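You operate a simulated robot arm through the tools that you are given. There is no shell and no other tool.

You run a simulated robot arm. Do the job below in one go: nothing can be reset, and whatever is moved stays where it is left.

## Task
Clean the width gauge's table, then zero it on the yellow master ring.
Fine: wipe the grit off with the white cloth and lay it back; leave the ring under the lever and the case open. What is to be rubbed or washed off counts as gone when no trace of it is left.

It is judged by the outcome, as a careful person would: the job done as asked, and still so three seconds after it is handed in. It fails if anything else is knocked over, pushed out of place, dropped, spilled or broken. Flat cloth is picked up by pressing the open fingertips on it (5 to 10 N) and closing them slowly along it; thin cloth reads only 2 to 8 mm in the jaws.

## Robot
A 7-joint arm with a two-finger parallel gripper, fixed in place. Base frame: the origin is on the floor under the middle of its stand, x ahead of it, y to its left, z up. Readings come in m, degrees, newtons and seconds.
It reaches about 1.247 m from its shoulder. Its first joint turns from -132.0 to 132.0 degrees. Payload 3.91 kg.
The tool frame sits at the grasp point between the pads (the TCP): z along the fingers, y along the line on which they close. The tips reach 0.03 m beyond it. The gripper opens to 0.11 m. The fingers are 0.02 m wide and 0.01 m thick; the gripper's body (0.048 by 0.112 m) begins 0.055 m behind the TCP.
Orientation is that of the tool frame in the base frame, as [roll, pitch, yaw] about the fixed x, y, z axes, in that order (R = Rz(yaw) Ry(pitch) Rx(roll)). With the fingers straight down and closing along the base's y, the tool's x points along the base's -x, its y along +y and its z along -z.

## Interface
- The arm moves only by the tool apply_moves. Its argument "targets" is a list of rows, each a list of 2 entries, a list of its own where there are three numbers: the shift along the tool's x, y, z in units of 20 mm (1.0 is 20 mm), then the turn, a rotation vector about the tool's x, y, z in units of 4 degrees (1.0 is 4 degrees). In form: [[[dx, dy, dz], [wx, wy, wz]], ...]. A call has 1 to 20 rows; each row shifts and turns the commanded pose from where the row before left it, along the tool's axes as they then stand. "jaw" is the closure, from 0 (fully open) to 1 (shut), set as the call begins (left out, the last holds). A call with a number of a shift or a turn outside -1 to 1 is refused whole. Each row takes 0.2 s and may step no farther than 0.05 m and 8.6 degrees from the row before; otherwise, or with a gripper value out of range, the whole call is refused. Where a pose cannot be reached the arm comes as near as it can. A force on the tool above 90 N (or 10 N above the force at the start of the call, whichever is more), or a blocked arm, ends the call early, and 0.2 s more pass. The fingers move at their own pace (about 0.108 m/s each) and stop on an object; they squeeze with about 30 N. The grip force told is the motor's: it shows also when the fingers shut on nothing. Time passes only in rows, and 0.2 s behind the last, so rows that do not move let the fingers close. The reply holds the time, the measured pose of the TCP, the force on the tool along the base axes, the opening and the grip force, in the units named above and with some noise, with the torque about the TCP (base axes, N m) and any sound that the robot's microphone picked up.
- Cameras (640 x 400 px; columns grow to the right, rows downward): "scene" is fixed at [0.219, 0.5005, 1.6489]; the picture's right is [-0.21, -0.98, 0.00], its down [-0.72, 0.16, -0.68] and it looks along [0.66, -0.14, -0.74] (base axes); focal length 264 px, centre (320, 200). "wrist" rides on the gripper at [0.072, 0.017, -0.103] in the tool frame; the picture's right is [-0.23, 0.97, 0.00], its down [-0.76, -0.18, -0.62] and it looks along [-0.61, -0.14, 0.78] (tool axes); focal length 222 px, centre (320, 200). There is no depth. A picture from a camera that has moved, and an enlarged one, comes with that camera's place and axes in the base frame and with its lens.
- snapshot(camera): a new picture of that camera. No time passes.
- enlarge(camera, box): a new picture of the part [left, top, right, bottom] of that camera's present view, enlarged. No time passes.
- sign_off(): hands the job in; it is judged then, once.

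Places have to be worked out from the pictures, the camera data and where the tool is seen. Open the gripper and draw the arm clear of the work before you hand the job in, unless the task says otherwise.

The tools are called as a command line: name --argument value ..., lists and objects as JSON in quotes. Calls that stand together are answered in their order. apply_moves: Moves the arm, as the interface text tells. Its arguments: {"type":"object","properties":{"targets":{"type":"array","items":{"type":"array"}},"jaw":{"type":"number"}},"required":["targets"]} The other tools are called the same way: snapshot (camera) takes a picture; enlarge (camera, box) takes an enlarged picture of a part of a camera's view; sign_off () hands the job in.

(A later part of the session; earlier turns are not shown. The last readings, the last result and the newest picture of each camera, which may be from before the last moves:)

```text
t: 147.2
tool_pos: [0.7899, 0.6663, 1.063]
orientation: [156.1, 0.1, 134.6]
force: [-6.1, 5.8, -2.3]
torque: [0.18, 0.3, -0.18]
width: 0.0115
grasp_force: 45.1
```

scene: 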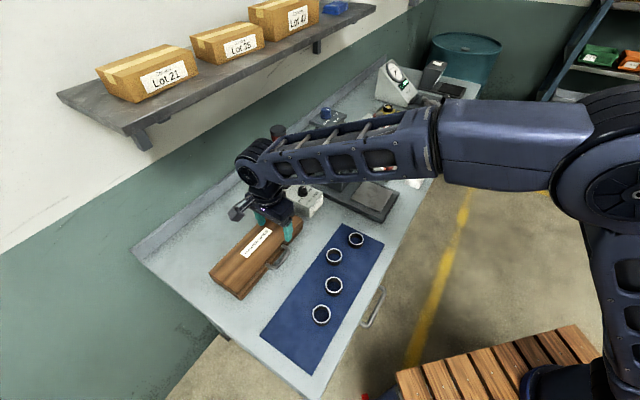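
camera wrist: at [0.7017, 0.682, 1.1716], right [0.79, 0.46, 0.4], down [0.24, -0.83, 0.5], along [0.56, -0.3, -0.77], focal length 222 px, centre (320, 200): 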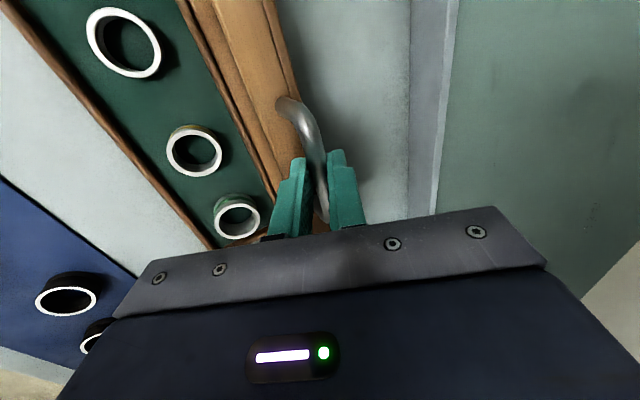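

No stop so far (≈103°). I loosen the jaw slightly – fingers still straddle the bar – to see whether the lid rests by itself.

apply_moves --targets '[[[0, 0, 0], [0, 0, 0]], [[0, 0, 0], [0, 0, 0]]]' --jaw 0.8

snapshot --camera "wrist"

enlarge --camera "scene" --box '[170, 130, 330, 310]'

```text
t: 147.8
tool_pos: [0.7896, 0.6672, 1.0645]
orientation: [156.0, 0.0, 134.7]
force: [0.0, 0.6, -0.3]
torque: [-0.01, 0.02, 0.01]
width: 0.0218
grasp_force: 0.1
```

```text
taken
camera wrist: at [0.7205, 0.7, 1.1653], right [0.79, 0.46, 0.4], down [0.24, -0.83, 0.5], along [0.56, -0.3, -0.77], focal length 222 px, centre (320, 200)
```

wrist: 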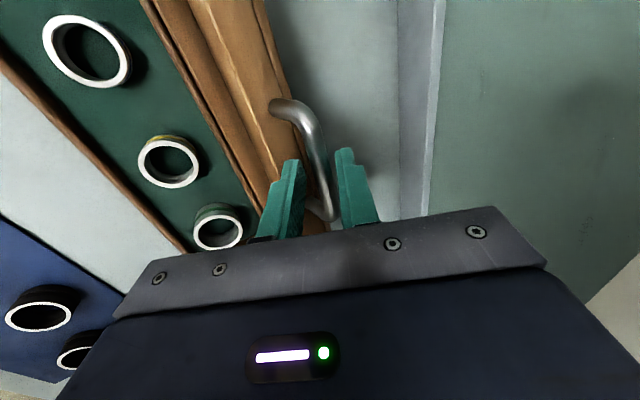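

```text
2.22 times, centred on (250, 220) of scene
camera zoom: at [0.219, 0.5005, 1.6489], right [-0.21, -0.98, 0.0], down [-0.72, 0.16, -0.68], along [0.66, -0.14, -0.74], focal length 586 px, centre (476, 156)
```

zoom: 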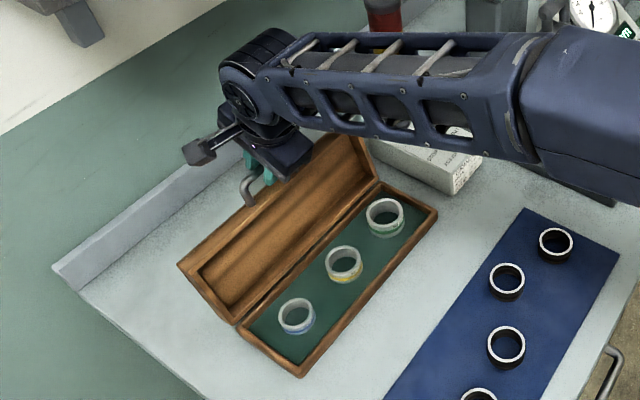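

The lid stays with no contact force. I withdraw the fingers along their own axis.

apply_moves --targets '[[[0, 0, -0.5], [0, 0, 0]], [[0, 0, -0.5], [0, 0, 0]], [[0, 0, -1], [0, 0, 0]], [[0, 0, -1], [0, 0, 0]], [[0, 0, 0], [0, 0, 0]]]'

snapshot --camera "wrist"

enlarge --camera "scene" --box '[170, 130, 330, 310]'

```text
t: 149.0
tool_pos: [0.7722, 0.6488, 1.1188]
orientation: [156.0, 0.0, 134.7]
force: [-0.1, 0.1, -0.7]
torque: [0.0, 0.0, -0.02]
width: 0.0219
grasp_force: 0.1
```

```text
taken
camera wrist: at [0.7022, 0.6828, 1.22], right [0.79, 0.46, 0.4], down [0.24, -0.83, 0.5], along [0.56, -0.3, -0.77], focal length 222 px, centre (320, 200)
```

wrist: 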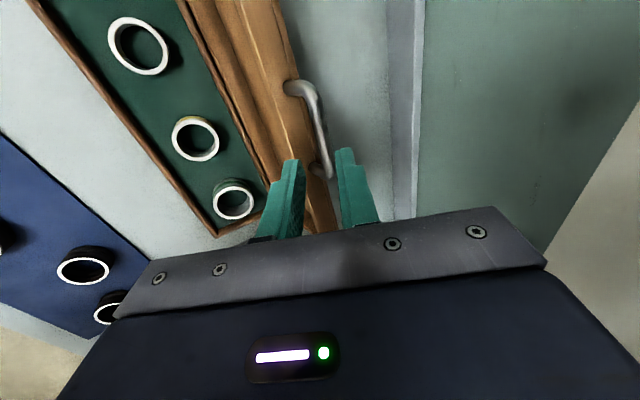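

```text
2.22 times, centred on (250, 220) of scene
camera zoom: at [0.219, 0.5005, 1.6489], right [-0.21, -0.98, 0.0], down [-0.72, 0.16, -0.68], along [0.66, -0.14, -0.74], focal length 586 px, centre (476, 156)
```

zoom: 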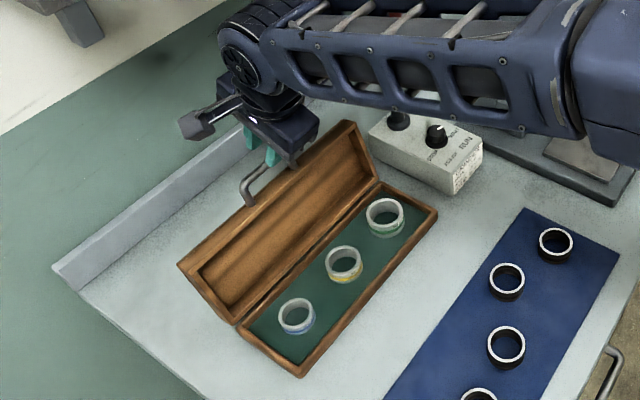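

The lid stays open. I draw back, level the tool and look down at the rings in the case.

apply_moves --targets '[[[0, -0.67, -0.955], [0, 0, 0]], [[0, -0.67, -0.955], [0, 0, 0]], [[0, -0.67, -0.955], [0, 0, 0]], [[0, -0.67, -0.955], [0, 0, 0]], [[0, -0.67, -0.955], [0, 0, 0]], [[0, 0, 0], [1, 0, 0]], [[0, 0, 0], [1, 0, 0]], [[0, 0, 0], [1, 0, 0]], [[0, 0, 0], [1, 0, 0]], [[0, 0, 0], [1, 0, 0]], [[0, 0, 0], [1, 0, 0]], [[0, 0, 0], [0, 0, 0]]]' --jaw 0.3

snapshot --camera "wrist"

enlarge --camera "scene" --box '[215, 205, 315, 300]'

```text
t: 151.6
tool_pos: [0.7015, 0.5792, 1.1777]
orientation: [-179.9, 0.0, 134.7]
force: [-0.2, -0.9, 0.1]
torque: [0.02, 0.02, 0.01]
width: 0.077
grasp_force: 0.1
```

```text
taken
camera wrist: at [0.662, 0.6435, 1.2816], right [0.85, 0.52, 0.0], down [0.41, -0.67, 0.62], along [0.33, -0.53, -0.78], focal length 222 px, centre (320, 200)
```

wrist: 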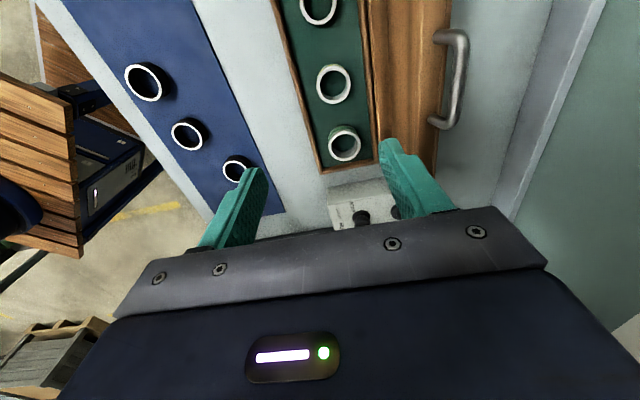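

```text
4.21 times, centred on (265, 252) of scene
camera zoom: at [0.219, 0.5005, 1.6489], right [-0.21, -0.98, 0.0], down [-0.72, 0.16, -0.68], along [0.66, -0.14, -0.74], focal length 1110 px, centre (552, -21)
```

zoom: 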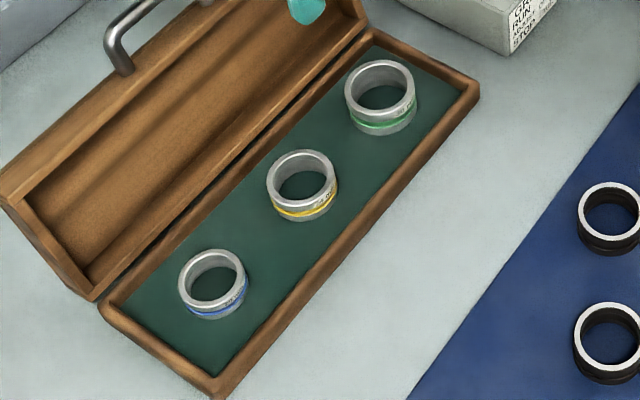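

The rings carry engraved markings; I zoom in on the yellow-banded one.

enlarge --camera "scene" --box '[250, 237, 274, 260]'

enlarge --camera "scene" --box '[268, 215, 296, 240]'

enlarge --camera "scene" --box '[228, 260, 256, 285]'

enlarge --camera "wrist" --box '[270, 0, 400, 180]'

```text
16.00 times, centred on (262, 248) of scene
camera zoom: at [0.219, 0.5005, 1.6489], right [-0.21, -0.98, 0.0], down [-0.72, 0.16, -0.68], along [0.66, -0.14, -0.74], focal length 4218 px, centre (1248, -576)
```

zoom: 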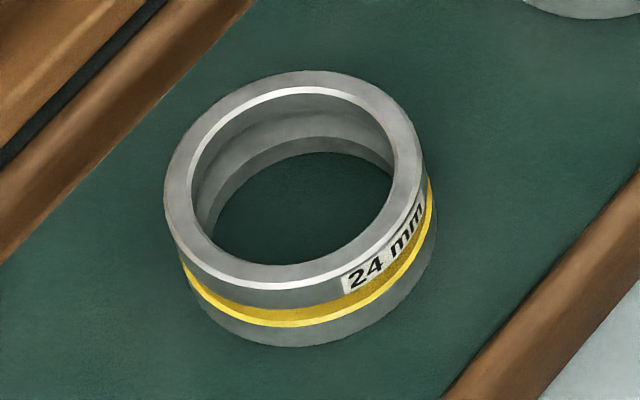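

```text
16.00 times, centred on (282, 228) of scene
camera zoom: at [0.219, 0.5005, 1.6489], right [-0.21, -0.98, 0.0], down [-0.72, 0.16, -0.68], along [0.66, -0.14, -0.74], focal length 4218 px, centre (928, -240)
```

zoom: 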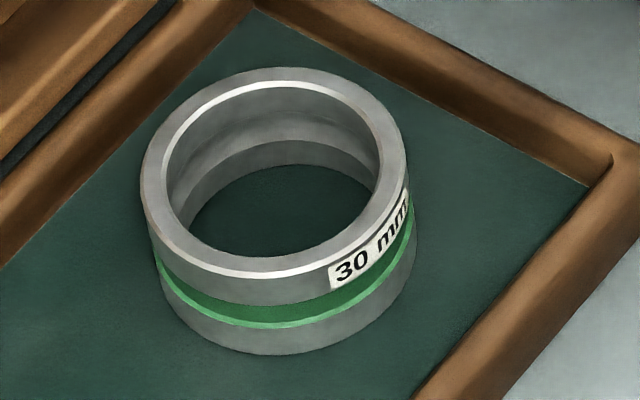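

```text
16.00 times, centred on (242, 272) of scene
camera zoom: at [0.219, 0.5005, 1.6489], right [-0.21, -0.98, 0.0], down [-0.72, 0.16, -0.68], along [0.66, -0.14, -0.74], focal length 4218 px, centre (1568, -960)
```

zoom: 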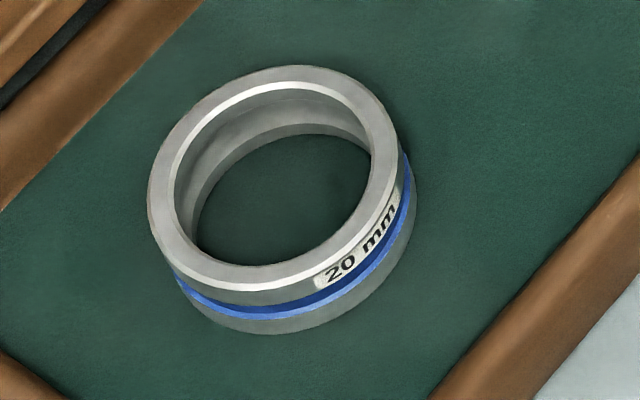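

```text
2.22 times, centred on (335, 90) of wrist
camera zoom: at [0.662, 0.6435, 1.2816], right [0.85, 0.52, 0.0], down [0.41, -0.67, 0.62], along [0.33, -0.53, -0.78], focal length 494 px, centre (287, 444)
```

zoom: 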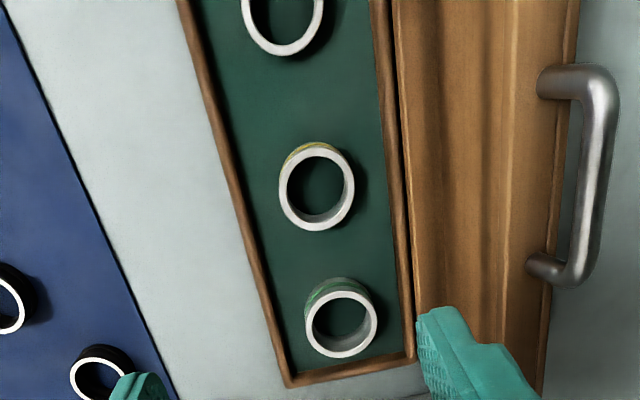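

The yellow ring is the 24 mm one (blue 20, green 30). I move above it at about (0.719, 0.594) and lower partway.

apply_moves --targets '[[[-0.05, 0.57, 0], [0, 0, 0]], [[-0.04, 0.57, 0.5], [0, 0, 0]], [[0, 0, 1], [0, 0, 0]], [[0, 0, 1], [0, 0, 0]], [[0, 0, 1], [0, 0, 0]], [[0, 0, 1], [0, 0, 0]], [[0, 0, 1], [0, 0, 0]], [[0, 0, 1], [0, 0, 0]], [[0, 0, 0], [0, 0, 0]]]' --jaw 0.35

snapshot --camera "wrist"

enlarge --camera "scene" --box '[200, 130, 320, 300]'

```text
t: 153.6
tool_pos: [0.7183, 0.5961, 1.0475]
orientation: [180.0, 0.0, 134.7]
force: [0.6, 0.0, -0.3]
torque: [0.0, -0.02, 0.01]
width: 0.0717
grasp_force: 0.0
```

```text
taken
camera wrist: at [0.6791, 0.659, 1.1509], right [0.85, 0.52, 0.0], down [0.41, -0.67, 0.62], along [0.33, -0.53, -0.78], focal length 222 px, centre (320, 200)
```

wrist: 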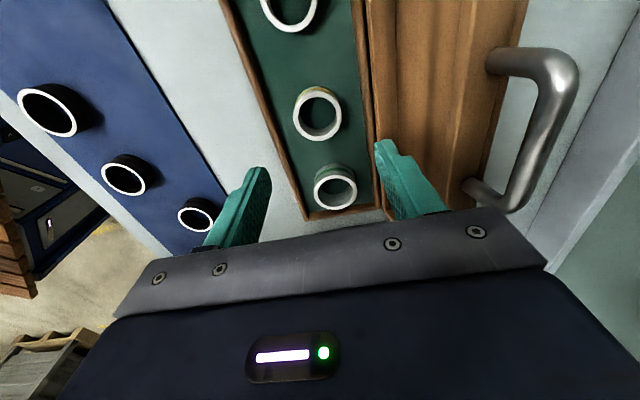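

```text
2.35 times, centred on (260, 215) of scene
camera zoom: at [0.219, 0.5005, 1.6489], right [-0.21, -0.98, 0.0], down [-0.72, 0.16, -0.68], along [0.66, -0.14, -0.74], focal length 620 px, centre (461, 165)
```

zoom: 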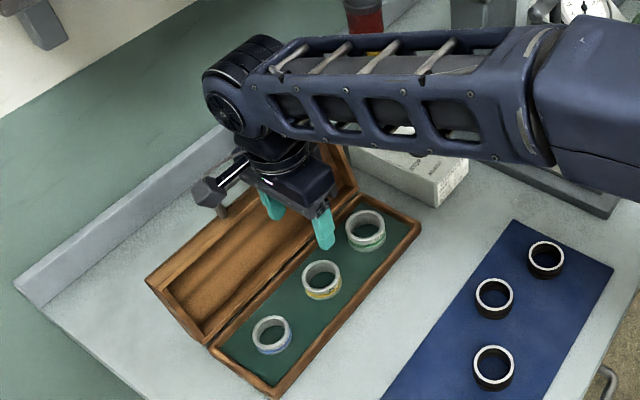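

apply_moves --targets '[[[-0.1, -0.15, 0], [0, 0, 0]], [[0, 0, 1], [0, 0, 0]], [[0, 0, 1], [0, 0, 0]], [[0, 0, 1], [0, 0, 0]], [[0, 0, 1], [0, 0, 0]], [[0, 0, 0.7], [0, 0, 0]], [[0, 0, 0], [0, 0, 0]]]' --jaw 0.418

snapshot --camera "wrist"

enlarge --camera "scene" --box '[215, 195, 305, 290]'

```text
t: 155.2
tool_pos: [0.7179, 0.5914, 0.9536]
orientation: [-179.9, 0.0, 134.7]
force: [-0.4, -0.3, -0.2]
torque: [0.02, -0.01, -0.01]
width: 0.0643
grasp_force: 0.2
```

```text
taken
camera wrist: at [0.6784, 0.655, 1.0565], right [0.85, 0.52, 0.0], down [0.41, -0.67, 0.62], along [0.33, -0.53, -0.78], focal length 222 px, centre (320, 200)
```

wrist: 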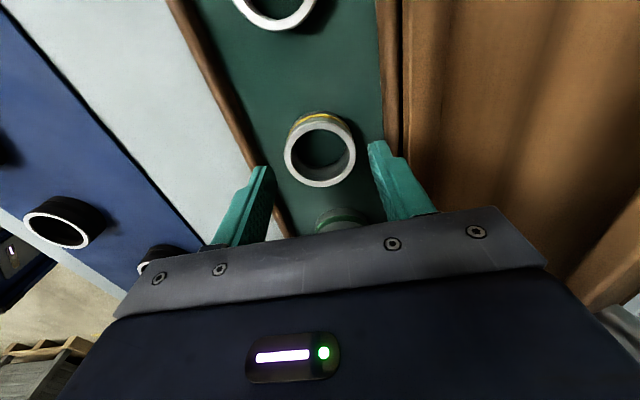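

```text
4.21 times, centred on (260, 242) of scene
camera zoom: at [0.219, 0.5005, 1.6489], right [-0.21, -0.98, 0.0], down [-0.72, 0.16, -0.68], along [0.66, -0.14, -0.74], focal length 1110 px, centre (573, 21)
```

zoom: 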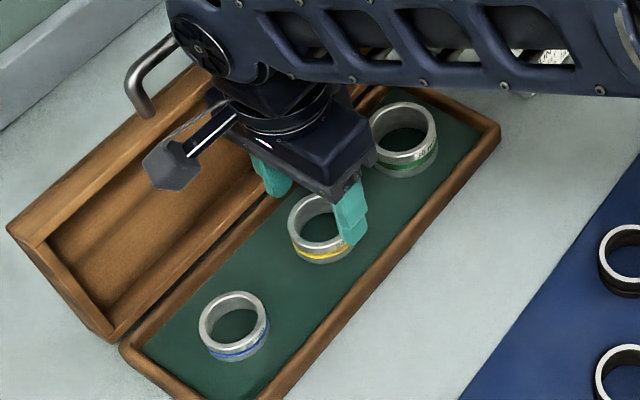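

The ring is centred between the fingers. I lower around it and close gently.

apply_moves --targets '[[[0, 0, 0.7], [0, 0, 0]], [[0, 0, 0.7], [0, 0, 0]], [[0, 0, 0], [0, 0, 0]]]'

apply_moves --targets '[[[0, 0, 0], [0, 0, 0]]]' --jaw 0.5

apply_moves --targets '[[[0, 0, 0], [0, 0, 0]]]' --jaw 0.56

snapshot --camera "wrist"

```text
t: 156.0
tool_pos: [0.7176, 0.5918, 0.9263]
orientation: [180.0, 0.0, 134.7]
force: [0.8, -0.1, 0.4]
torque: [0.0, 0.02, 0.03]
width: 0.064
grasp_force: 0.1
```

```text
t: 156.4
tool_pos: [0.717, 0.5903, 0.9259]
orientation: [-179.9, 0.0, 134.8]
force: [0.3, 0.6, 0.9]
torque: [0.0, -0.01, 0.01]
width: 0.0549
grasp_force: 0.1
```

```text
t: 156.8
tool_pos: [0.7174, 0.5909, 0.9248]
orientation: [-180.0, -0.1, 134.7]
force: [0.6, 0.8, -1.6]
torque: [0.03, -0.02, 0.0]
width: 0.0512
grasp_force: 30.1
```

```text
taken
camera wrist: at [0.6792, 0.6546, 1.0293], right [0.85, 0.52, 0.0], down [0.41, -0.67, 0.62], along [0.33, -0.53, -0.78], focal length 222 px, centre (320, 200)
```

wrist: 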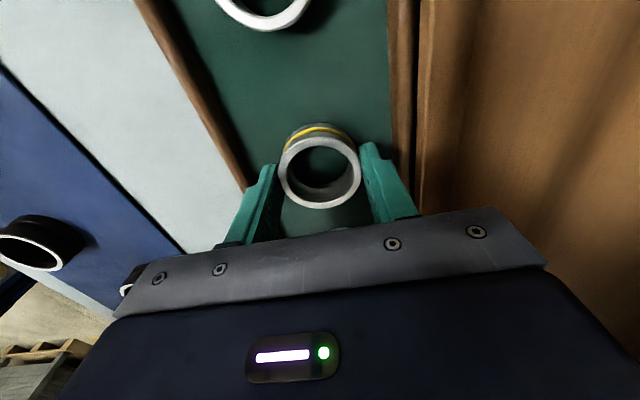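

The yellow ring is gripped (51 mm). I lift it straight out of the case.

apply_moves --targets '[[[0, 0, 0], [0, 0, 0]], [[0, 0, -0.5], [0, 0, 0]], [[0, 0, -1], [0, 0, 0]], [[0, 0, -1], [0, 0, 0]], [[0, 0, -1], [0, 0, 0]], [[0, 0, -1], [0, 0, 0]], [[0, 0, -1], [0, 0, 0]], [[0, 0, -1], [0, 0, 0]], [[0, 0, 0], [0, 0, 0]]]' --jaw 0.6

snapshot --camera "wrist"

enlarge --camera "scene" --box '[200, 90, 400, 300]'

```text
t: 158.8
tool_pos: [0.718, 0.5913, 1.0562]
orientation: [-179.9, 0.0, 134.6]
force: [-0.9, 0.8, -2.0]
torque: [-0.01, 0.0, 0.02]
width: 0.0513
grasp_force: 30.2
```

```text
taken
camera wrist: at [0.6787, 0.6541, 1.1595], right [0.85, 0.52, 0.0], down [0.41, -0.67, 0.62], along [0.33, -0.53, -0.78], focal length 222 px, centre (320, 200)
```

wrist: 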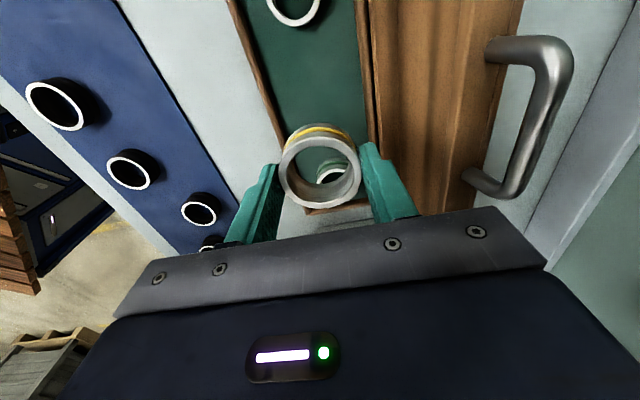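

```text
1.90 times, centred on (300, 195) of scene
camera zoom: at [0.219, 0.5005, 1.6489], right [-0.21, -0.98, 0.0], down [-0.72, 0.16, -0.68], along [0.66, -0.14, -0.74], focal length 502 px, centre (358, 210)
```

zoom: 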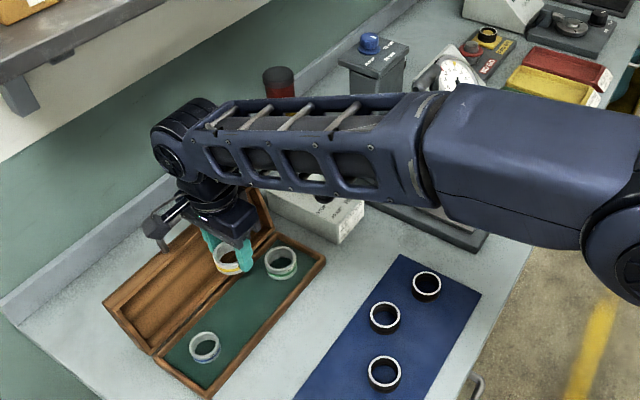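

apply_moves --targets '[[[-1, -0.655, 0], [0, 0, 0]], [[-1, -0.655, 0], [0, 0, 0]], [[-1, -0.655, 0], [0, 0, 0]], [[-1, -0.655, 0], [0, 0, 0]], [[-1, -0.655, 0], [0, 0, 0]], [[-1, -0.655, 0], [0, 0, 0]], [[-1, -0.655, 0], [0, 0, 0]], [[-1, -0.655, 0], [0, 0, 0]], [[-1, -0.655, 0], [0, 0, 0]], [[-1, -0.655, 0], [0, 0, 0]], [[-1, -0.655, 0], [0, 0, 0]], [[-1, -0.655, 0], [0, 0, 0]], [[-1, -0.655, 0], [0, 0, 0]], [[-1, -0.655, 0], [0, 0, 0]], [[-1, -0.655, 0], [0, 0, 0]], [[-1, -0.655, 0], [0, 0, 0]], [[-1, -0.655, 0], [0, 0, 0]], [[-1, -0.655, 0], [0, 0, 0]], [[-1, -0.655, 0], [0, 0, 0]], [[-1, -0.655, 0], [0, 0, 0]]]'

snapshot --camera "wrist"

snapshot --camera "scene"

enlarge --camera "scene" --box '[310, 95, 360, 130]'

```text
t: 163.0
tool_pos: [0.8135, 0.1243, 1.0555]
orientation: [-180.0, 0.1, 134.8]
force: [0.0, 1.1, -1.3]
torque: [-0.01, 0.0, -0.05]
width: 0.0514
grasp_force: 29.4
```

```text
taken
camera wrist: at [0.7741, 0.1871, 1.1591], right [0.85, 0.52, 0.0], down [0.41, -0.67, 0.62], along [0.33, -0.53, -0.78], focal length 222 px, centre (320, 200)
```

wrist: 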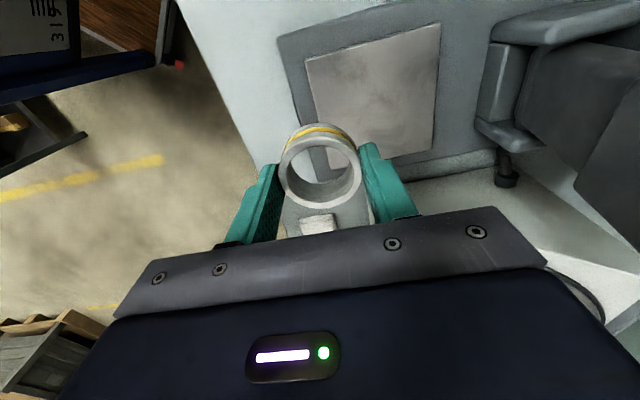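

```text
taken
```

scene: 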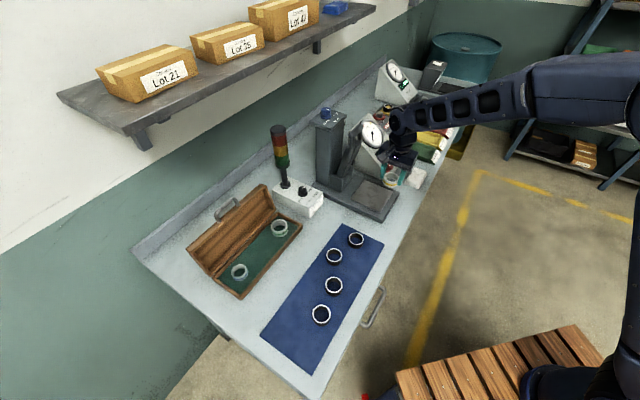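

```text
11.43 times, centred on (335, 112) of scene
camera zoom: at [0.219, 0.5005, 1.6489], right [-0.21, -0.98, 0.0], down [-0.72, 0.16, -0.68], along [0.66, -0.14, -0.74], focal length 3013 px, centre (149, 1200)
```

zoom: 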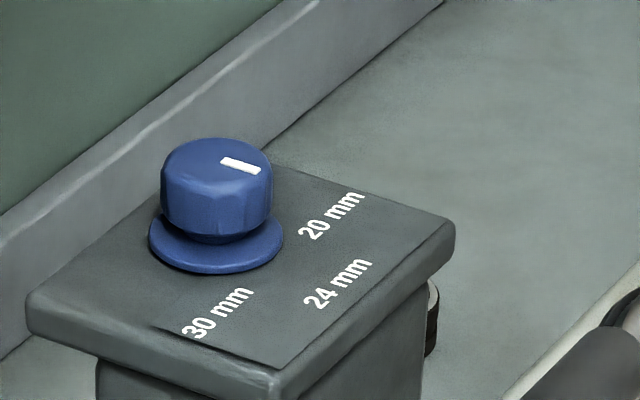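

The range knob on the column already points to 24 mm, matching the yellow ring. I move the ring over the table centre (0.862, 0.158) and lower it partway.

apply_moves --targets '[[[-0.16, 0.72, 0], [0, 0, 0]], [[-0.16, 0.72, 0], [0, 0, 0]], [[-0.17, 0.72, 0], [0, 0, 0]], [[0, 0.72, 0], [0, 0, 0]], [[0, 0, 0.9], [0, 0, 0]], [[0, 0, 0.9], [0, 0, 0]], [[0, 0, 0.9], [0, 0, 0]], [[0, 0, 0.9], [0, 0, 0]], [[0, 0, 0], [0, 0, 0]]]'

snapshot --camera "wrist"

enlarge --camera "scene" --box '[310, 90, 450, 225]'

```text
t: 165.0
tool_pos: [0.8601, 0.157, 0.9836]
orientation: [180.0, -0.1, 134.7]
force: [-0.6, -1.0, -1.7]
torque: [0.01, 0.01, -0.01]
width: 0.051
grasp_force: 29.9
```

```text
taken
camera wrist: at [0.8213, 0.2208, 1.0875], right [0.85, 0.52, 0.0], down [0.41, -0.67, 0.62], along [0.33, -0.53, -0.78], focal length 222 px, centre (320, 200)
```

wrist: 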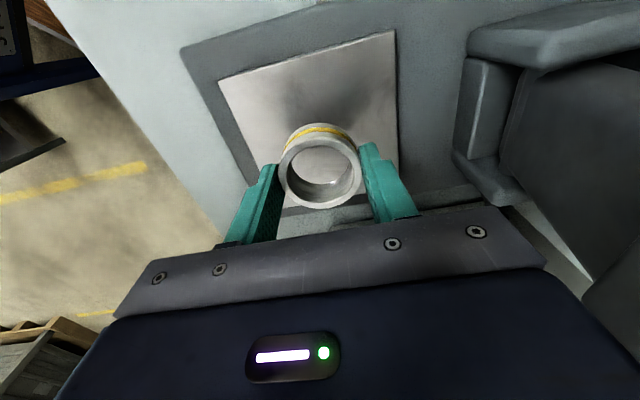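

```text
2.96 times, centred on (380, 158) of scene
camera zoom: at [0.219, 0.5005, 1.6489], right [-0.21, -0.98, 0.0], down [-0.72, 0.16, -0.68], along [0.66, -0.14, -0.74], focal length 781 px, centre (142, 326)
```

zoom: 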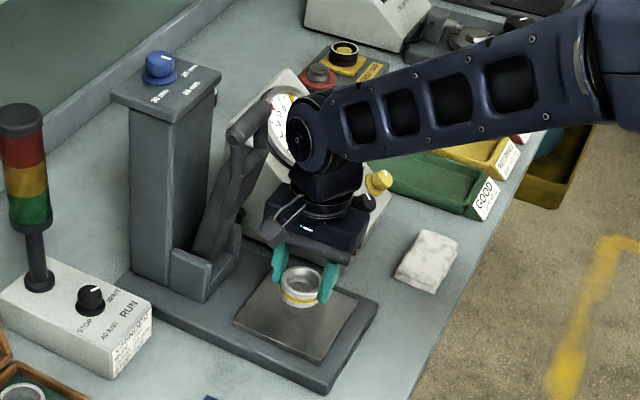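

The ring is over the table centre. I lower it slowly until it touches.

apply_moves --targets '[[[0, 0, 0.5], [0, 0, 0]], [[0, 0, 0.5], [0, 0, 0]], [[0, 0, 0], [0, 0, 0]]]'

apply_moves --targets '[[[0, 0, 0.15], [0, 0, 0]], [[0, 0, 0], [0, 0, 0]]]'

apply_moves --targets '[[[0, 0, 0.1], [0, 0, 0]], [[0, 0, 0], [0, 0, 0]]]'

```text
t: 165.8
tool_pos: [0.8593, 0.1567, 0.9637]
orientation: [-180.0, -0.1, 134.7]
force: [0.4, 0.2, -1.4]
torque: [0.01, -0.02, -0.06]
width: 0.0513
grasp_force: 29.7
```

```text
t: 166.4
tool_pos: [0.86, 0.1563, 0.9609]
orientation: [179.9, -0.1, 134.7]
force: [0.2, -0.1, -1.8]
torque: [0.03, -0.04, 0.02]
width: 0.0514
grasp_force: 29.7
```

```text
t: 167.0
tool_pos: [0.8608, 0.156, 0.9593]
orientation: [-180.0, -0.1, 134.7]
force: [-0.3, 0.2, -0.8]
torque: [-0.03, 0.02, 0.01]
width: 0.0512
grasp_force: 29.7
```

apply_moves --targets '[[[0, 0, 0.08], [0, 0, 0]], [[0, 0, 0], [0, 0, 0]]]'

apply_moves --targets '[[[0, 0, 0.06], [0, 0, 0]], [[0, 0, 0], [0, 0, 0]]]'

apply_moves --targets '[[[0, 0, 0.05], [0, 0, 0]], [[0, 0, 0], [0, 0, 0]]]'

```text
t: 167.6
tool_pos: [0.8598, 0.1564, 0.9582]
orientation: [-180.0, 0.0, 134.7]
force: [0.1, -0.7, -0.8]
torque: [-0.02, 0.04, -0.03]
width: 0.0515
grasp_force: 30.1
```

```text
t: 168.2
tool_pos: [0.8607, 0.1558, 0.9572]
orientation: [179.9, -0.1, 134.7]
force: [0.5, 0.0, -1.4]
torque: [-0.01, 0.01, 0.02]
width: 0.0513
grasp_force: 30.4
```

```text
t: 168.8
tool_pos: [0.8606, 0.1568, 0.9548]
orientation: [180.0, -0.1, 134.7]
force: [0.0, -0.6, -1.5]
torque: [0.02, 0.02, 0.01]
width: 0.0513
grasp_force: 30.3
```

apply_moves --targets '[[[0, 0, 0.05], [0, 0, 0]], [[0, 0, 0], [0, 0, 0]]]'

apply_moves --targets '[[[0, 0, 0.05], [0, 0, 0]], [[0, 0, 0], [0, 0, 0]]]'

enlarge --camera "scene" --box '[340, 160, 410, 220]'

```text
t: 169.4
tool_pos: [0.8593, 0.1569, 0.9554]
orientation: [180.0, 0.1, 134.7]
force: [0.2, 0.4, -2.5]
torque: [0.0, -0.02, -0.01]
width: 0.0512
grasp_force: 29.7
```

```text
t: 170.0
tool_pos: [0.8604, 0.1563, 0.9534]
orientation: [179.9, 0.0, 134.8]
force: [-0.4, 0.3, -1.3]
torque: [0.01, 0.03, -0.03]
width: 0.0514
grasp_force: 29.8
```

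```text
6.67 times, centred on (375, 190) of scene
camera zoom: at [0.219, 0.5005, 1.6489], right [-0.21, -0.98, 0.0], down [-0.72, 0.16, -0.68], along [0.66, -0.14, -0.74], focal length 1758 px, centre (-47, 267)
```

zoom: 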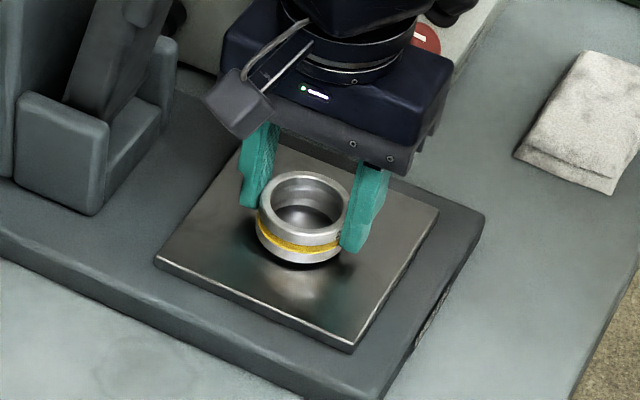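

apply_moves --targets '[[[0, 0, 0.05], [0, 0, 0]], [[0, 0, 0], [0, 0, 0]]]'

apply_moves --targets '[[[0, 0, 0.05], [0, 0, 0]], [[0, 0, 0], [0, 0, 0]]]'

apply_moves --targets '[[[0, 0, 0.05], [0, 0, 0]], [[0, 0, 0], [0, 0, 0]]]'

```text
t: 170.6
tool_pos: [0.8602, 0.1563, 0.9514]
orientation: [180.0, 0.0, 134.7]
force: [-1.0, 0.0, -1.3]
torque: [-0.01, 0.02, 0.03]
width: 0.0512
grasp_force: 30.2
```

```text
t: 171.2
tool_pos: [0.8598, 0.1559, 0.9511]
orientation: [-180.0, -0.1, 134.8]
force: [-0.1, 0.9, -1.2]
torque: [-0.01, -0.01, 0.0]
width: 0.051
grasp_force: 29.9
```

```text
t: 171.8
tool_pos: [0.8604, 0.1565, 0.9501]
orientation: [-179.9, 0.0, 134.7]
force: [-0.7, 0.8, 7.4]
torque: [-0.11, 0.21, -0.03]
width: 0.0513
grasp_force: 30.6
```

The ring touches the table (7 N). I open the jaw and rise straight up.

apply_moves --targets '[[[0, 0, 0], [0, 0, 0]], [[0, 0, 0], [0, 0, 0]]]' --jaw 0.42

apply_moves --targets '[[[0, 0, -0.5], [0, 0, 0]], [[0, 0, -1], [0, 0, 0]], [[0, 0, -1], [0, 0, 0]], [[0, 0, -1], [0, 0, 0]], [[0, 0, 0], [0, 0, 0]]]'

snapshot --camera "wrist"

enlarge --camera "scene" --box '[310, 90, 450, 225]'

```text
t: 172.4
tool_pos: [0.8603, 0.1564, 0.9501]
orientation: [-180.0, 0.0, 134.7]
force: [-0.4, 0.0, -0.8]
torque: [-0.03, -0.01, 0.02]
width: 0.0638
grasp_force: 0.0
```

```text
t: 173.6
tool_pos: [0.8606, 0.1556, 1.02]
orientation: [-179.9, -0.1, 134.7]
force: [-0.9, 0.3, 0.4]
torque: [0.02, 0.0, 0.0]
width: 0.0638
grasp_force: 0.1
```

```text
taken
camera wrist: at [0.8218, 0.22, 1.124], right [0.85, 0.52, 0.0], down [0.41, -0.67, 0.62], along [0.33, -0.53, -0.78], focal length 222 px, centre (320, 200)
```

wrist: 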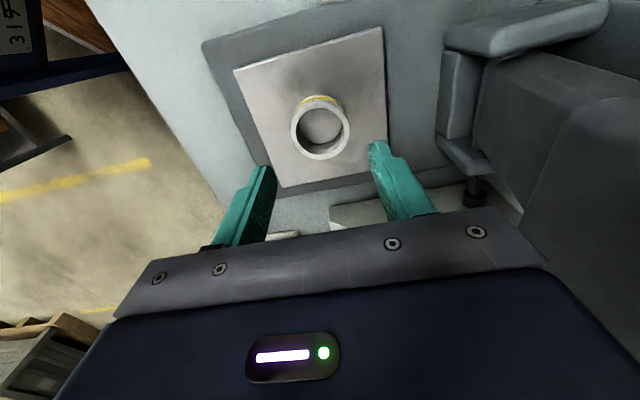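

```text
2.96 times, centred on (380, 158) of scene
camera zoom: at [0.219, 0.5005, 1.6489], right [-0.21, -0.98, 0.0], down [-0.72, 0.16, -0.68], along [0.66, -0.14, -0.74], focal length 781 px, centre (142, 326)
```

zoom: 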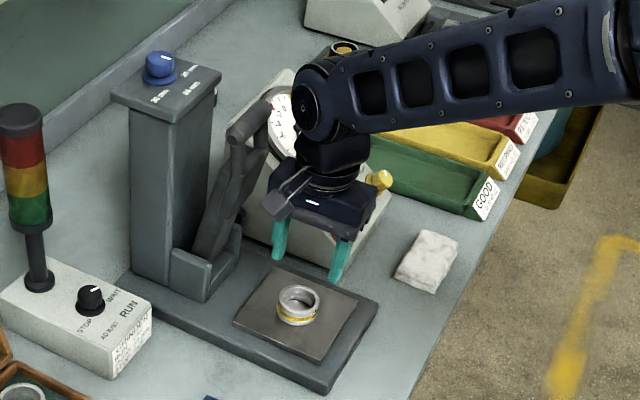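

The ring stands centred on the table. Now the lever: I rise in front of it and go above its handle bar to see exactly where it is.

apply_moves --targets '[[[0, -1, -1], [0, 0, 0]], [[0, -1, -1], [0, 0, 0]], [[0, -1, -1], [0, 0, 0]], [[0, 0, -1], [0, 0, 0]], [[0, 0, -1], [0, 0, 0]], [[0, 0, -1], [0, 0, 0]], [[0, 0, -1], [0, 0, 0]], [[0, 0, -1], [0, 0, 0]], [[0, 0, -1], [0, 0, 0]], [[0, 0, -1], [0, 0, 0]], [[0, 0, -1], [0, 0, 0]], [[0, 0, -1], [0, 0, 0]], [[0, 0, -1], [0, 0, 0]], [[0, 0, -1], [0, 0, 0]], [[0, 0, -1], [0, 0, 0]]]'

apply_moves --targets '[[[0, 1, 0], [0, 0, 0]], [[0, 1, 0], [0, 0, 0]], [[0, 1, 0], [0, 0, 0]], [[0, 1, 0], [0, 0, 0]], [[0, 1, 0], [0, 0, 0]], [[0, 1, 0], [0, 0, 0]], [[0, 1, 0], [0, 0, 0]], [[0, 0, 0], [0, 0, 0]]]'

snapshot --camera "wrist"

snapshot --camera "scene"

```text
t: 176.8
tool_pos: [0.8162, 0.1132, 1.3206]
orientation: [-180.0, 0.0, 134.6]
force: [-0.4, -1.1, -0.5]
torque: [-0.01, 0.0, 0.02]
width: 0.0636
grasp_force: 0.1
```

```text
t: 178.6
tool_pos: [0.9174, 0.2121, 1.3207]
orientation: [-180.0, 0.1, 134.7]
force: [0.3, -0.2, -1.0]
torque: [0.05, 0.05, 0.03]
width: 0.0637
grasp_force: 0.1
```

```text
taken
camera wrist: at [0.8792, 0.2763, 1.4242], right [0.85, 0.52, 0.0], down [0.41, -0.67, 0.62], along [0.33, -0.53, -0.78], focal length 222 px, centre (320, 200)
```

wrist: 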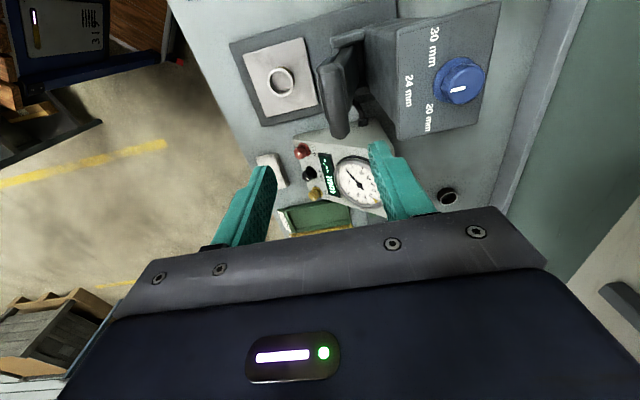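

```text
taken
```

scene: 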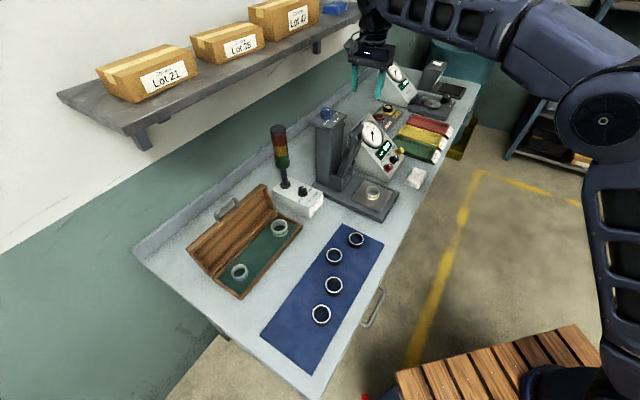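

Good overhead view of the lever bar and the range knob. I zoom in on both.

enlarge --camera "wrist" --box '[290, 0, 510, 160]'

enlarge --camera "wrist" --box '[390, 10, 510, 140]'

enlarge --camera "wrist" --box '[280, 120, 400, 220]'

```text
2.50 times, centred on (400, 80) of wrist
camera zoom: at [0.8792, 0.2763, 1.4242], right [0.85, 0.52, 0.0], down [0.41, -0.67, 0.62], along [0.33, -0.53, -0.78], focal length 555 px, centre (120, 500)
```

zoom: 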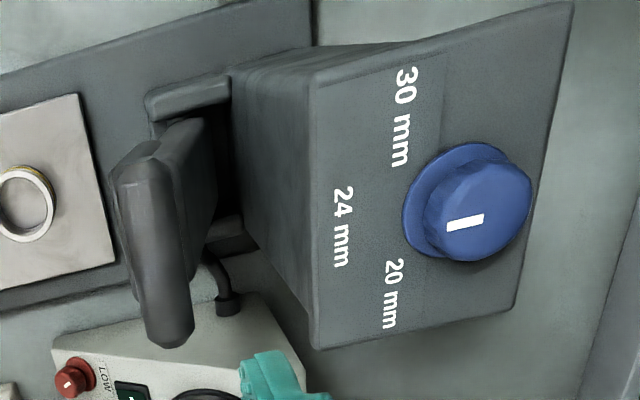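

```text
3.08 times, centred on (450, 75) of wrist
camera zoom: at [0.8792, 0.2763, 1.4242], right [0.85, 0.52, 0.0], down [0.41, -0.67, 0.62], along [0.33, -0.53, -0.78], focal length 684 px, centre (-80, 585)
```

zoom: 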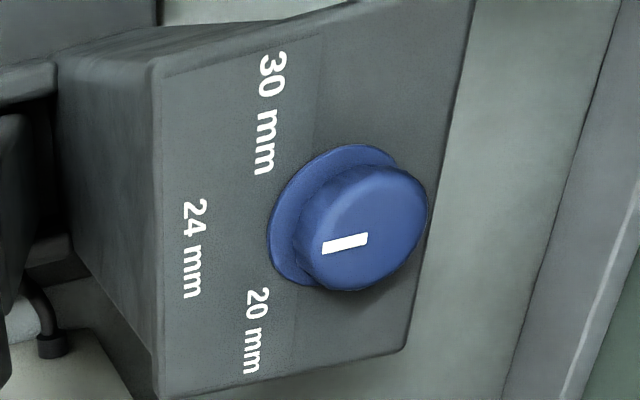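

```text
4.00 times, centred on (340, 170) of wrist
camera zoom: at [0.8792, 0.2763, 1.4242], right [0.85, 0.52, 0.0], down [0.41, -0.67, 0.62], along [0.33, -0.53, -0.78], focal length 888 px, centre (240, 320)
```

zoom: 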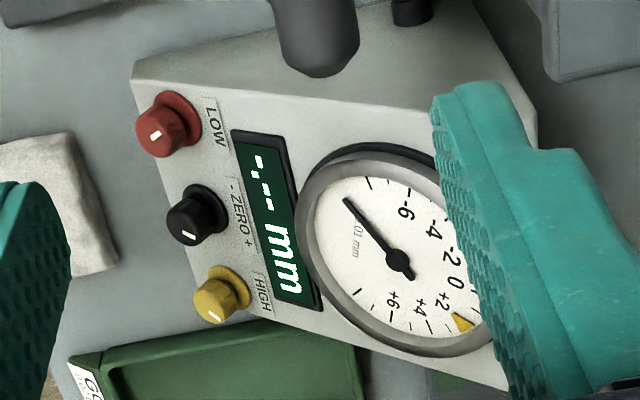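

The range knob's mark points exactly at 24 mm – nothing to change there. The bar's centre is at about (0.931, 0.226, 1.163), 25 mm thick. I open the jaw to 45 mm and lower over it.

apply_moves --targets '[[[0, 0.955, 0], [0, 0, 0]], [[0, 0, 1], [0, 0, 0]], [[0, 0, 1], [0, 0, 0]], [[0, 0, 1], [0, 0, 0]], [[0, 0, 1], [0, 0, 0]], [[0, 0, 1], [0, 0, 0]], [[0, 0, 0], [0, 0, 0]]]' --jaw 0.59

snapshot --camera "wrist"

enlarge --camera "scene" --box '[300, 60, 440, 200]'

```text
t: 180.2
tool_pos: [0.9326, 0.2248, 1.2198]
orientation: [-180.0, 0.0, 134.6]
force: [-0.4, -0.3, 0.5]
torque: [-0.02, 0.03, -0.03]
width: 0.0451
grasp_force: 0.0
```

```text
taken
camera wrist: at [0.8927, 0.2884, 1.3234], right [0.85, 0.52, 0.0], down [0.41, -0.67, 0.62], along [0.33, -0.53, -0.78], focal length 222 px, centre (320, 200)
```

wrist: 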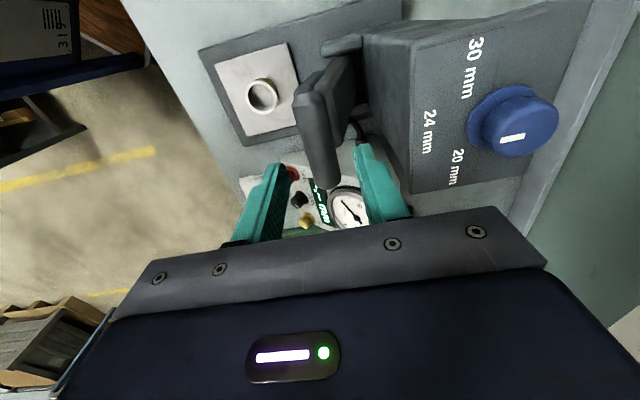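

```text
2.86 times, centred on (370, 130) of scene
camera zoom: at [0.219, 0.5005, 1.6489], right [-0.21, -0.98, 0.0], down [-0.72, 0.16, -0.68], along [0.66, -0.14, -0.74], focal length 753 px, centre (177, 400)
```

zoom: 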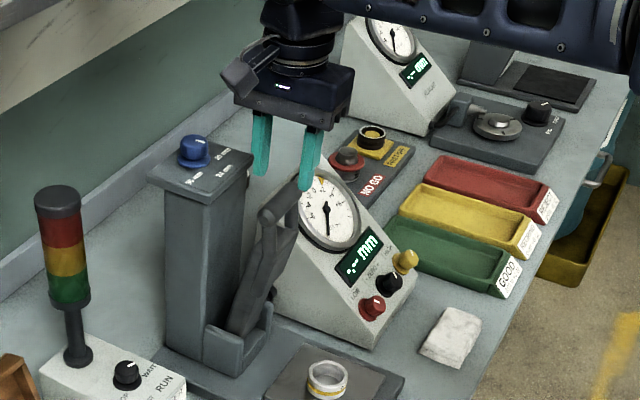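

apply_moves --targets '[[[0, -0.12, 0], [0, 0, 0]], [[0, 0, 0.8], [0, 0, 0]], [[0, 0, 0.8], [0, 0, 0]], [[0, 0, 0.7], [0, 0, 0]], [[0, 0, 0], [0, 0, 0]]]'

snapshot --camera "wrist"

enlarge --camera "scene" --box '[300, 60, 440, 200]'

```text
t: 181.4
tool_pos: [0.9283, 0.223, 1.175]
orientation: [-179.9, 0.0, 134.8]
force: [-0.5, 0.4, -0.4]
torque: [0.0, -0.01, 0.01]
width: 0.0454
grasp_force: 0.1
```

```text
taken
camera wrist: at [0.8902, 0.2866, 1.2781], right [0.85, 0.52, 0.0], down [0.41, -0.67, 0.62], along [0.33, -0.53, -0.78], focal length 222 px, centre (320, 200)
```

wrist: 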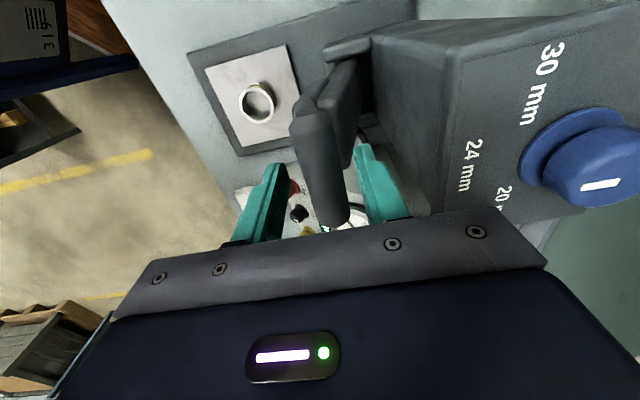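

```text
2.86 times, centred on (370, 130) of scene
camera zoom: at [0.219, 0.5005, 1.6489], right [-0.21, -0.98, 0.0], down [-0.72, 0.16, -0.68], along [0.66, -0.14, -0.74], focal length 753 px, centre (177, 400)
```

zoom: 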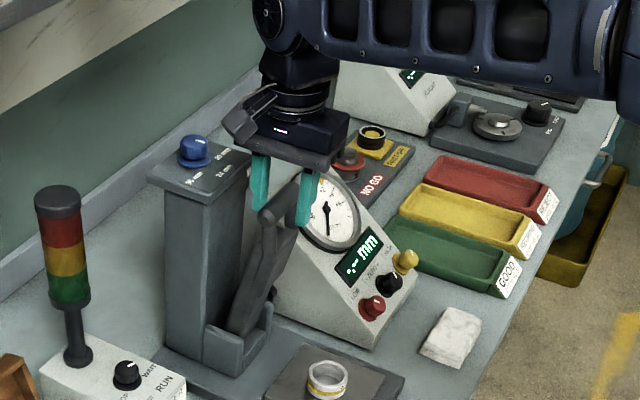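

The fingers straddle the bar. I close in steps.

apply_moves --targets '[[[0, 0, 0.1], [0, 0, 0]], [[0, 0, 0], [0, 0, 0]]]' --jaw 0.7

apply_moves --targets '[[[0, 0, 0], [0, 0, 0]]]' --jaw 0.76

apply_moves --targets '[[[0, 0, 0], [0, 0, 0]]]' --jaw 0.8

```text
t: 182.0
tool_pos: [0.9288, 0.2248, 1.1726]
orientation: [179.9, 0.0, 134.8]
force: [0.9, 0.3, -0.6]
torque: [-0.03, 0.02, 0.01]
width: 0.0332
grasp_force: 0.0
```

```text
t: 182.4
tool_pos: [0.9292, 0.2229, 1.1727]
orientation: [-180.0, -0.1, 134.7]
force: [-0.1, 0.4, -0.3]
torque: [-0.01, -0.02, 0.01]
width: 0.0267
grasp_force: 0.5
```

```text
t: 182.8
tool_pos: [0.9282, 0.2235, 1.1729]
orientation: [180.0, 0.1, 134.7]
force: [0.1, -0.8, -0.9]
torque: [-0.03, 0.08, 0.27]
width: 0.0239
grasp_force: 45.4
```

The bar is gripped (24 mm). I swing the lever forward along its arc, two steps first to check forces.

apply_moves --targets '[[[0, -0.905, 0.15], [0, 0, 0]], [[0, -0.885, 0.23], [0, 0, 0]], [[0, 0, 0], [0, 0, 0]]]'

```text
t: 183.6
tool_pos: [0.9032, 0.1982, 1.1642]
orientation: [-180.0, 0.0, 134.5]
force: [5.2, -4.6, -2.1]
torque: [0.06, -0.22, 0.23]
width: 0.0235
grasp_force: 45.2
```

apply_moves --targets '[[[0, -0.865, 0.305], [0, 0, 0]], [[0, -0.835, 0.38], [0, 0, 0]], [[0, 0, 0], [0, 0, 0]]]'

apply_moves --targets '[[[0, -0.795, 0.45], [0, 0, 0]], [[0, -0.755, 0.52], [0, 0, 0]], [[0, 0, 0], [0, 0, 0]]]'

enlarge --camera "scene" --box '[310, 70, 450, 210]'

```text
t: 184.4
tool_pos: [0.8783, 0.1734, 1.1518]
orientation: [-180.0, 0.0, 134.7]
force: [13.8, -9.5, -7.8]
torque: [-0.29, -0.36, 0.32]
width: 0.0236
grasp_force: 45.0
```

```text
t: 185.2
tool_pos: [0.8552, 0.1556, 1.133]
orientation: [180.0, -0.1, 134.9]
force: [-9.6, 5.0, 4.7]
torque: [0.57, 0.42, 0.31]
width: 0.0239
grasp_force: 44.5
```

```text
2.86 times, centred on (380, 140) of scene
camera zoom: at [0.219, 0.5005, 1.6489], right [-0.21, -0.98, 0.0], down [-0.72, 0.16, -0.68], along [0.66, -0.14, -0.74], focal length 753 px, centre (149, 371)
```

zoom: 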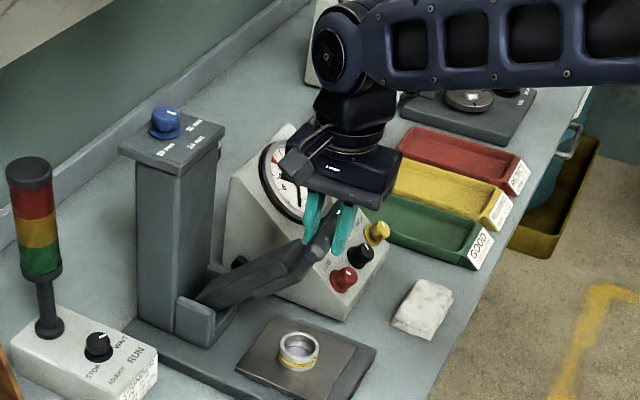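

The lever follows with small forces (≈53° now). I continue down.

apply_moves --targets '[[[0, -0.705, 0.585], [0, 0, 0]], [[0, -0.655, 0.64], [0, 0, 0]], [[0, 0, 0], [0, 0, 0]]]'

apply_moves --targets '[[[0, -0.595, 0.695], [0, 0, 0]], [[0, -0.53, 0.745], [0, 0, 0]], [[0, 0, 0], [0, 0, 0]]]'

```text
t: 186.0
tool_pos: [0.8376, 0.1362, 1.1067]
orientation: [-179.8, -0.1, 134.8]
force: [-10.1, 33.3, -16.6]
torque: [0.91, 0.42, 0.3]
width: 0.0238
grasp_force: 45.7
```

```text
t: 186.8
tool_pos: [0.8238, 0.1178, 1.0765]
orientation: [-180.0, 0.0, 134.7]
force: [6.7, 33.2, -16.8]
torque: [0.5, -0.47, 0.4]
width: 0.0236
grasp_force: 45.1
```

Some inward pull builds up (my radius is slightly large); I correct by ~2.5 mm and continue slowly.

apply_moves --targets '[[[0.06, 0.11, 0.07], [0, 0, 0]], [[0, -0.445, 0.75], [0, 0, 0]], [[0, 0, 0], [0, 0, 0]]]'

enlarge --camera "scene" --box '[320, 110, 430, 215]'

```text
t: 187.6
tool_pos: [0.8178, 0.1122, 1.0613]
orientation: [180.0, 0.1, 134.6]
force: [13.3, 7.2, -8.1]
torque: [-0.43, -1.12, 0.29]
width: 0.0238
grasp_force: 45.1
```

```text
3.81 times, centred on (375, 162) of scene
camera zoom: at [0.219, 0.5005, 1.6489], right [-0.21, -0.98, 0.0], down [-0.72, 0.16, -0.68], along [0.66, -0.14, -0.74], focal length 1004 px, centre (110, 343)
```

zoom: 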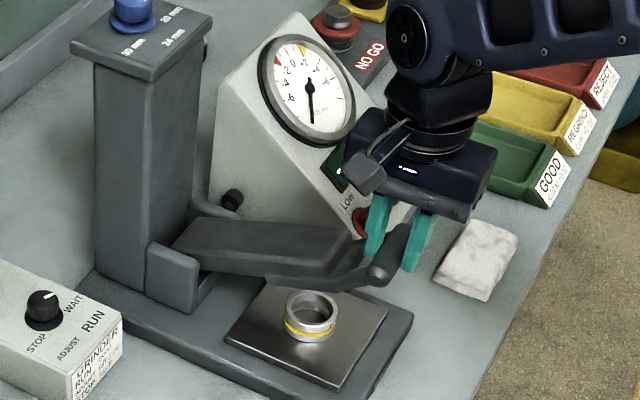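

apply_moves --targets '[[[0, -0.335, 0.85], [0, 0, 0]], [[0, 0, 0], [0, 0, 0]]]'

apply_moves --targets '[[[0, -0.155, 0.43], [0, 0, 0]], [[0, 0, 0], [0, 0, 0]]]'

apply_moves --targets '[[[0, -0.14, 0.43], [0, 0, 0]], [[0, 0, 0], [0, 0, 0]]]'

enlarge --camera "scene" --box '[320, 110, 430, 215]'

```text
t: 188.2
tool_pos: [0.8132, 0.1071, 1.0457]
orientation: [-180.0, 0.1, 134.7]
force: [18.8, -2.6, -5.5]
torque: [-0.32, -1.0, 0.22]
width: 0.0236
grasp_force: 44.9
```

```text
t: 188.8
tool_pos: [0.81, 0.1061, 1.0357]
orientation: [180.0, 0.0, 134.6]
force: [25.2, -9.8, -5.3]
torque: [-0.55, -1.25, 0.23]
width: 0.0234
grasp_force: 45.4
```

```text
t: 189.4
tool_pos: [0.8087, 0.1048, 1.027]
orientation: [-180.0, 0.0, 134.7]
force: [25.2, -7.2, -3.9]
torque: [-0.06, -0.69, 0.21]
width: 0.0237
grasp_force: 45.3
```

```text
3.81 times, centred on (375, 162) of scene
camera zoom: at [0.219, 0.5005, 1.6489], right [-0.21, -0.98, 0.0], down [-0.72, 0.16, -0.68], along [0.66, -0.14, -0.74], focal length 1004 px, centre (110, 343)
```

zoom: 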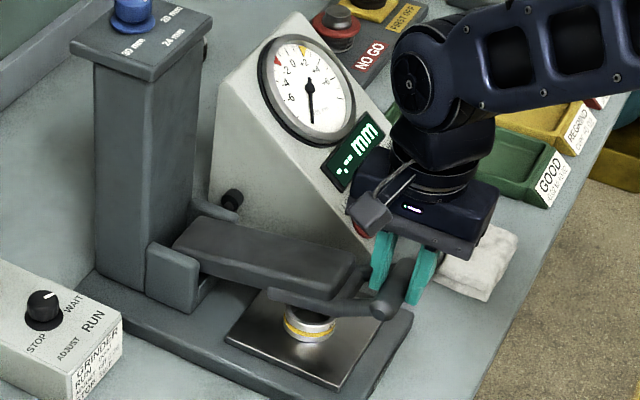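

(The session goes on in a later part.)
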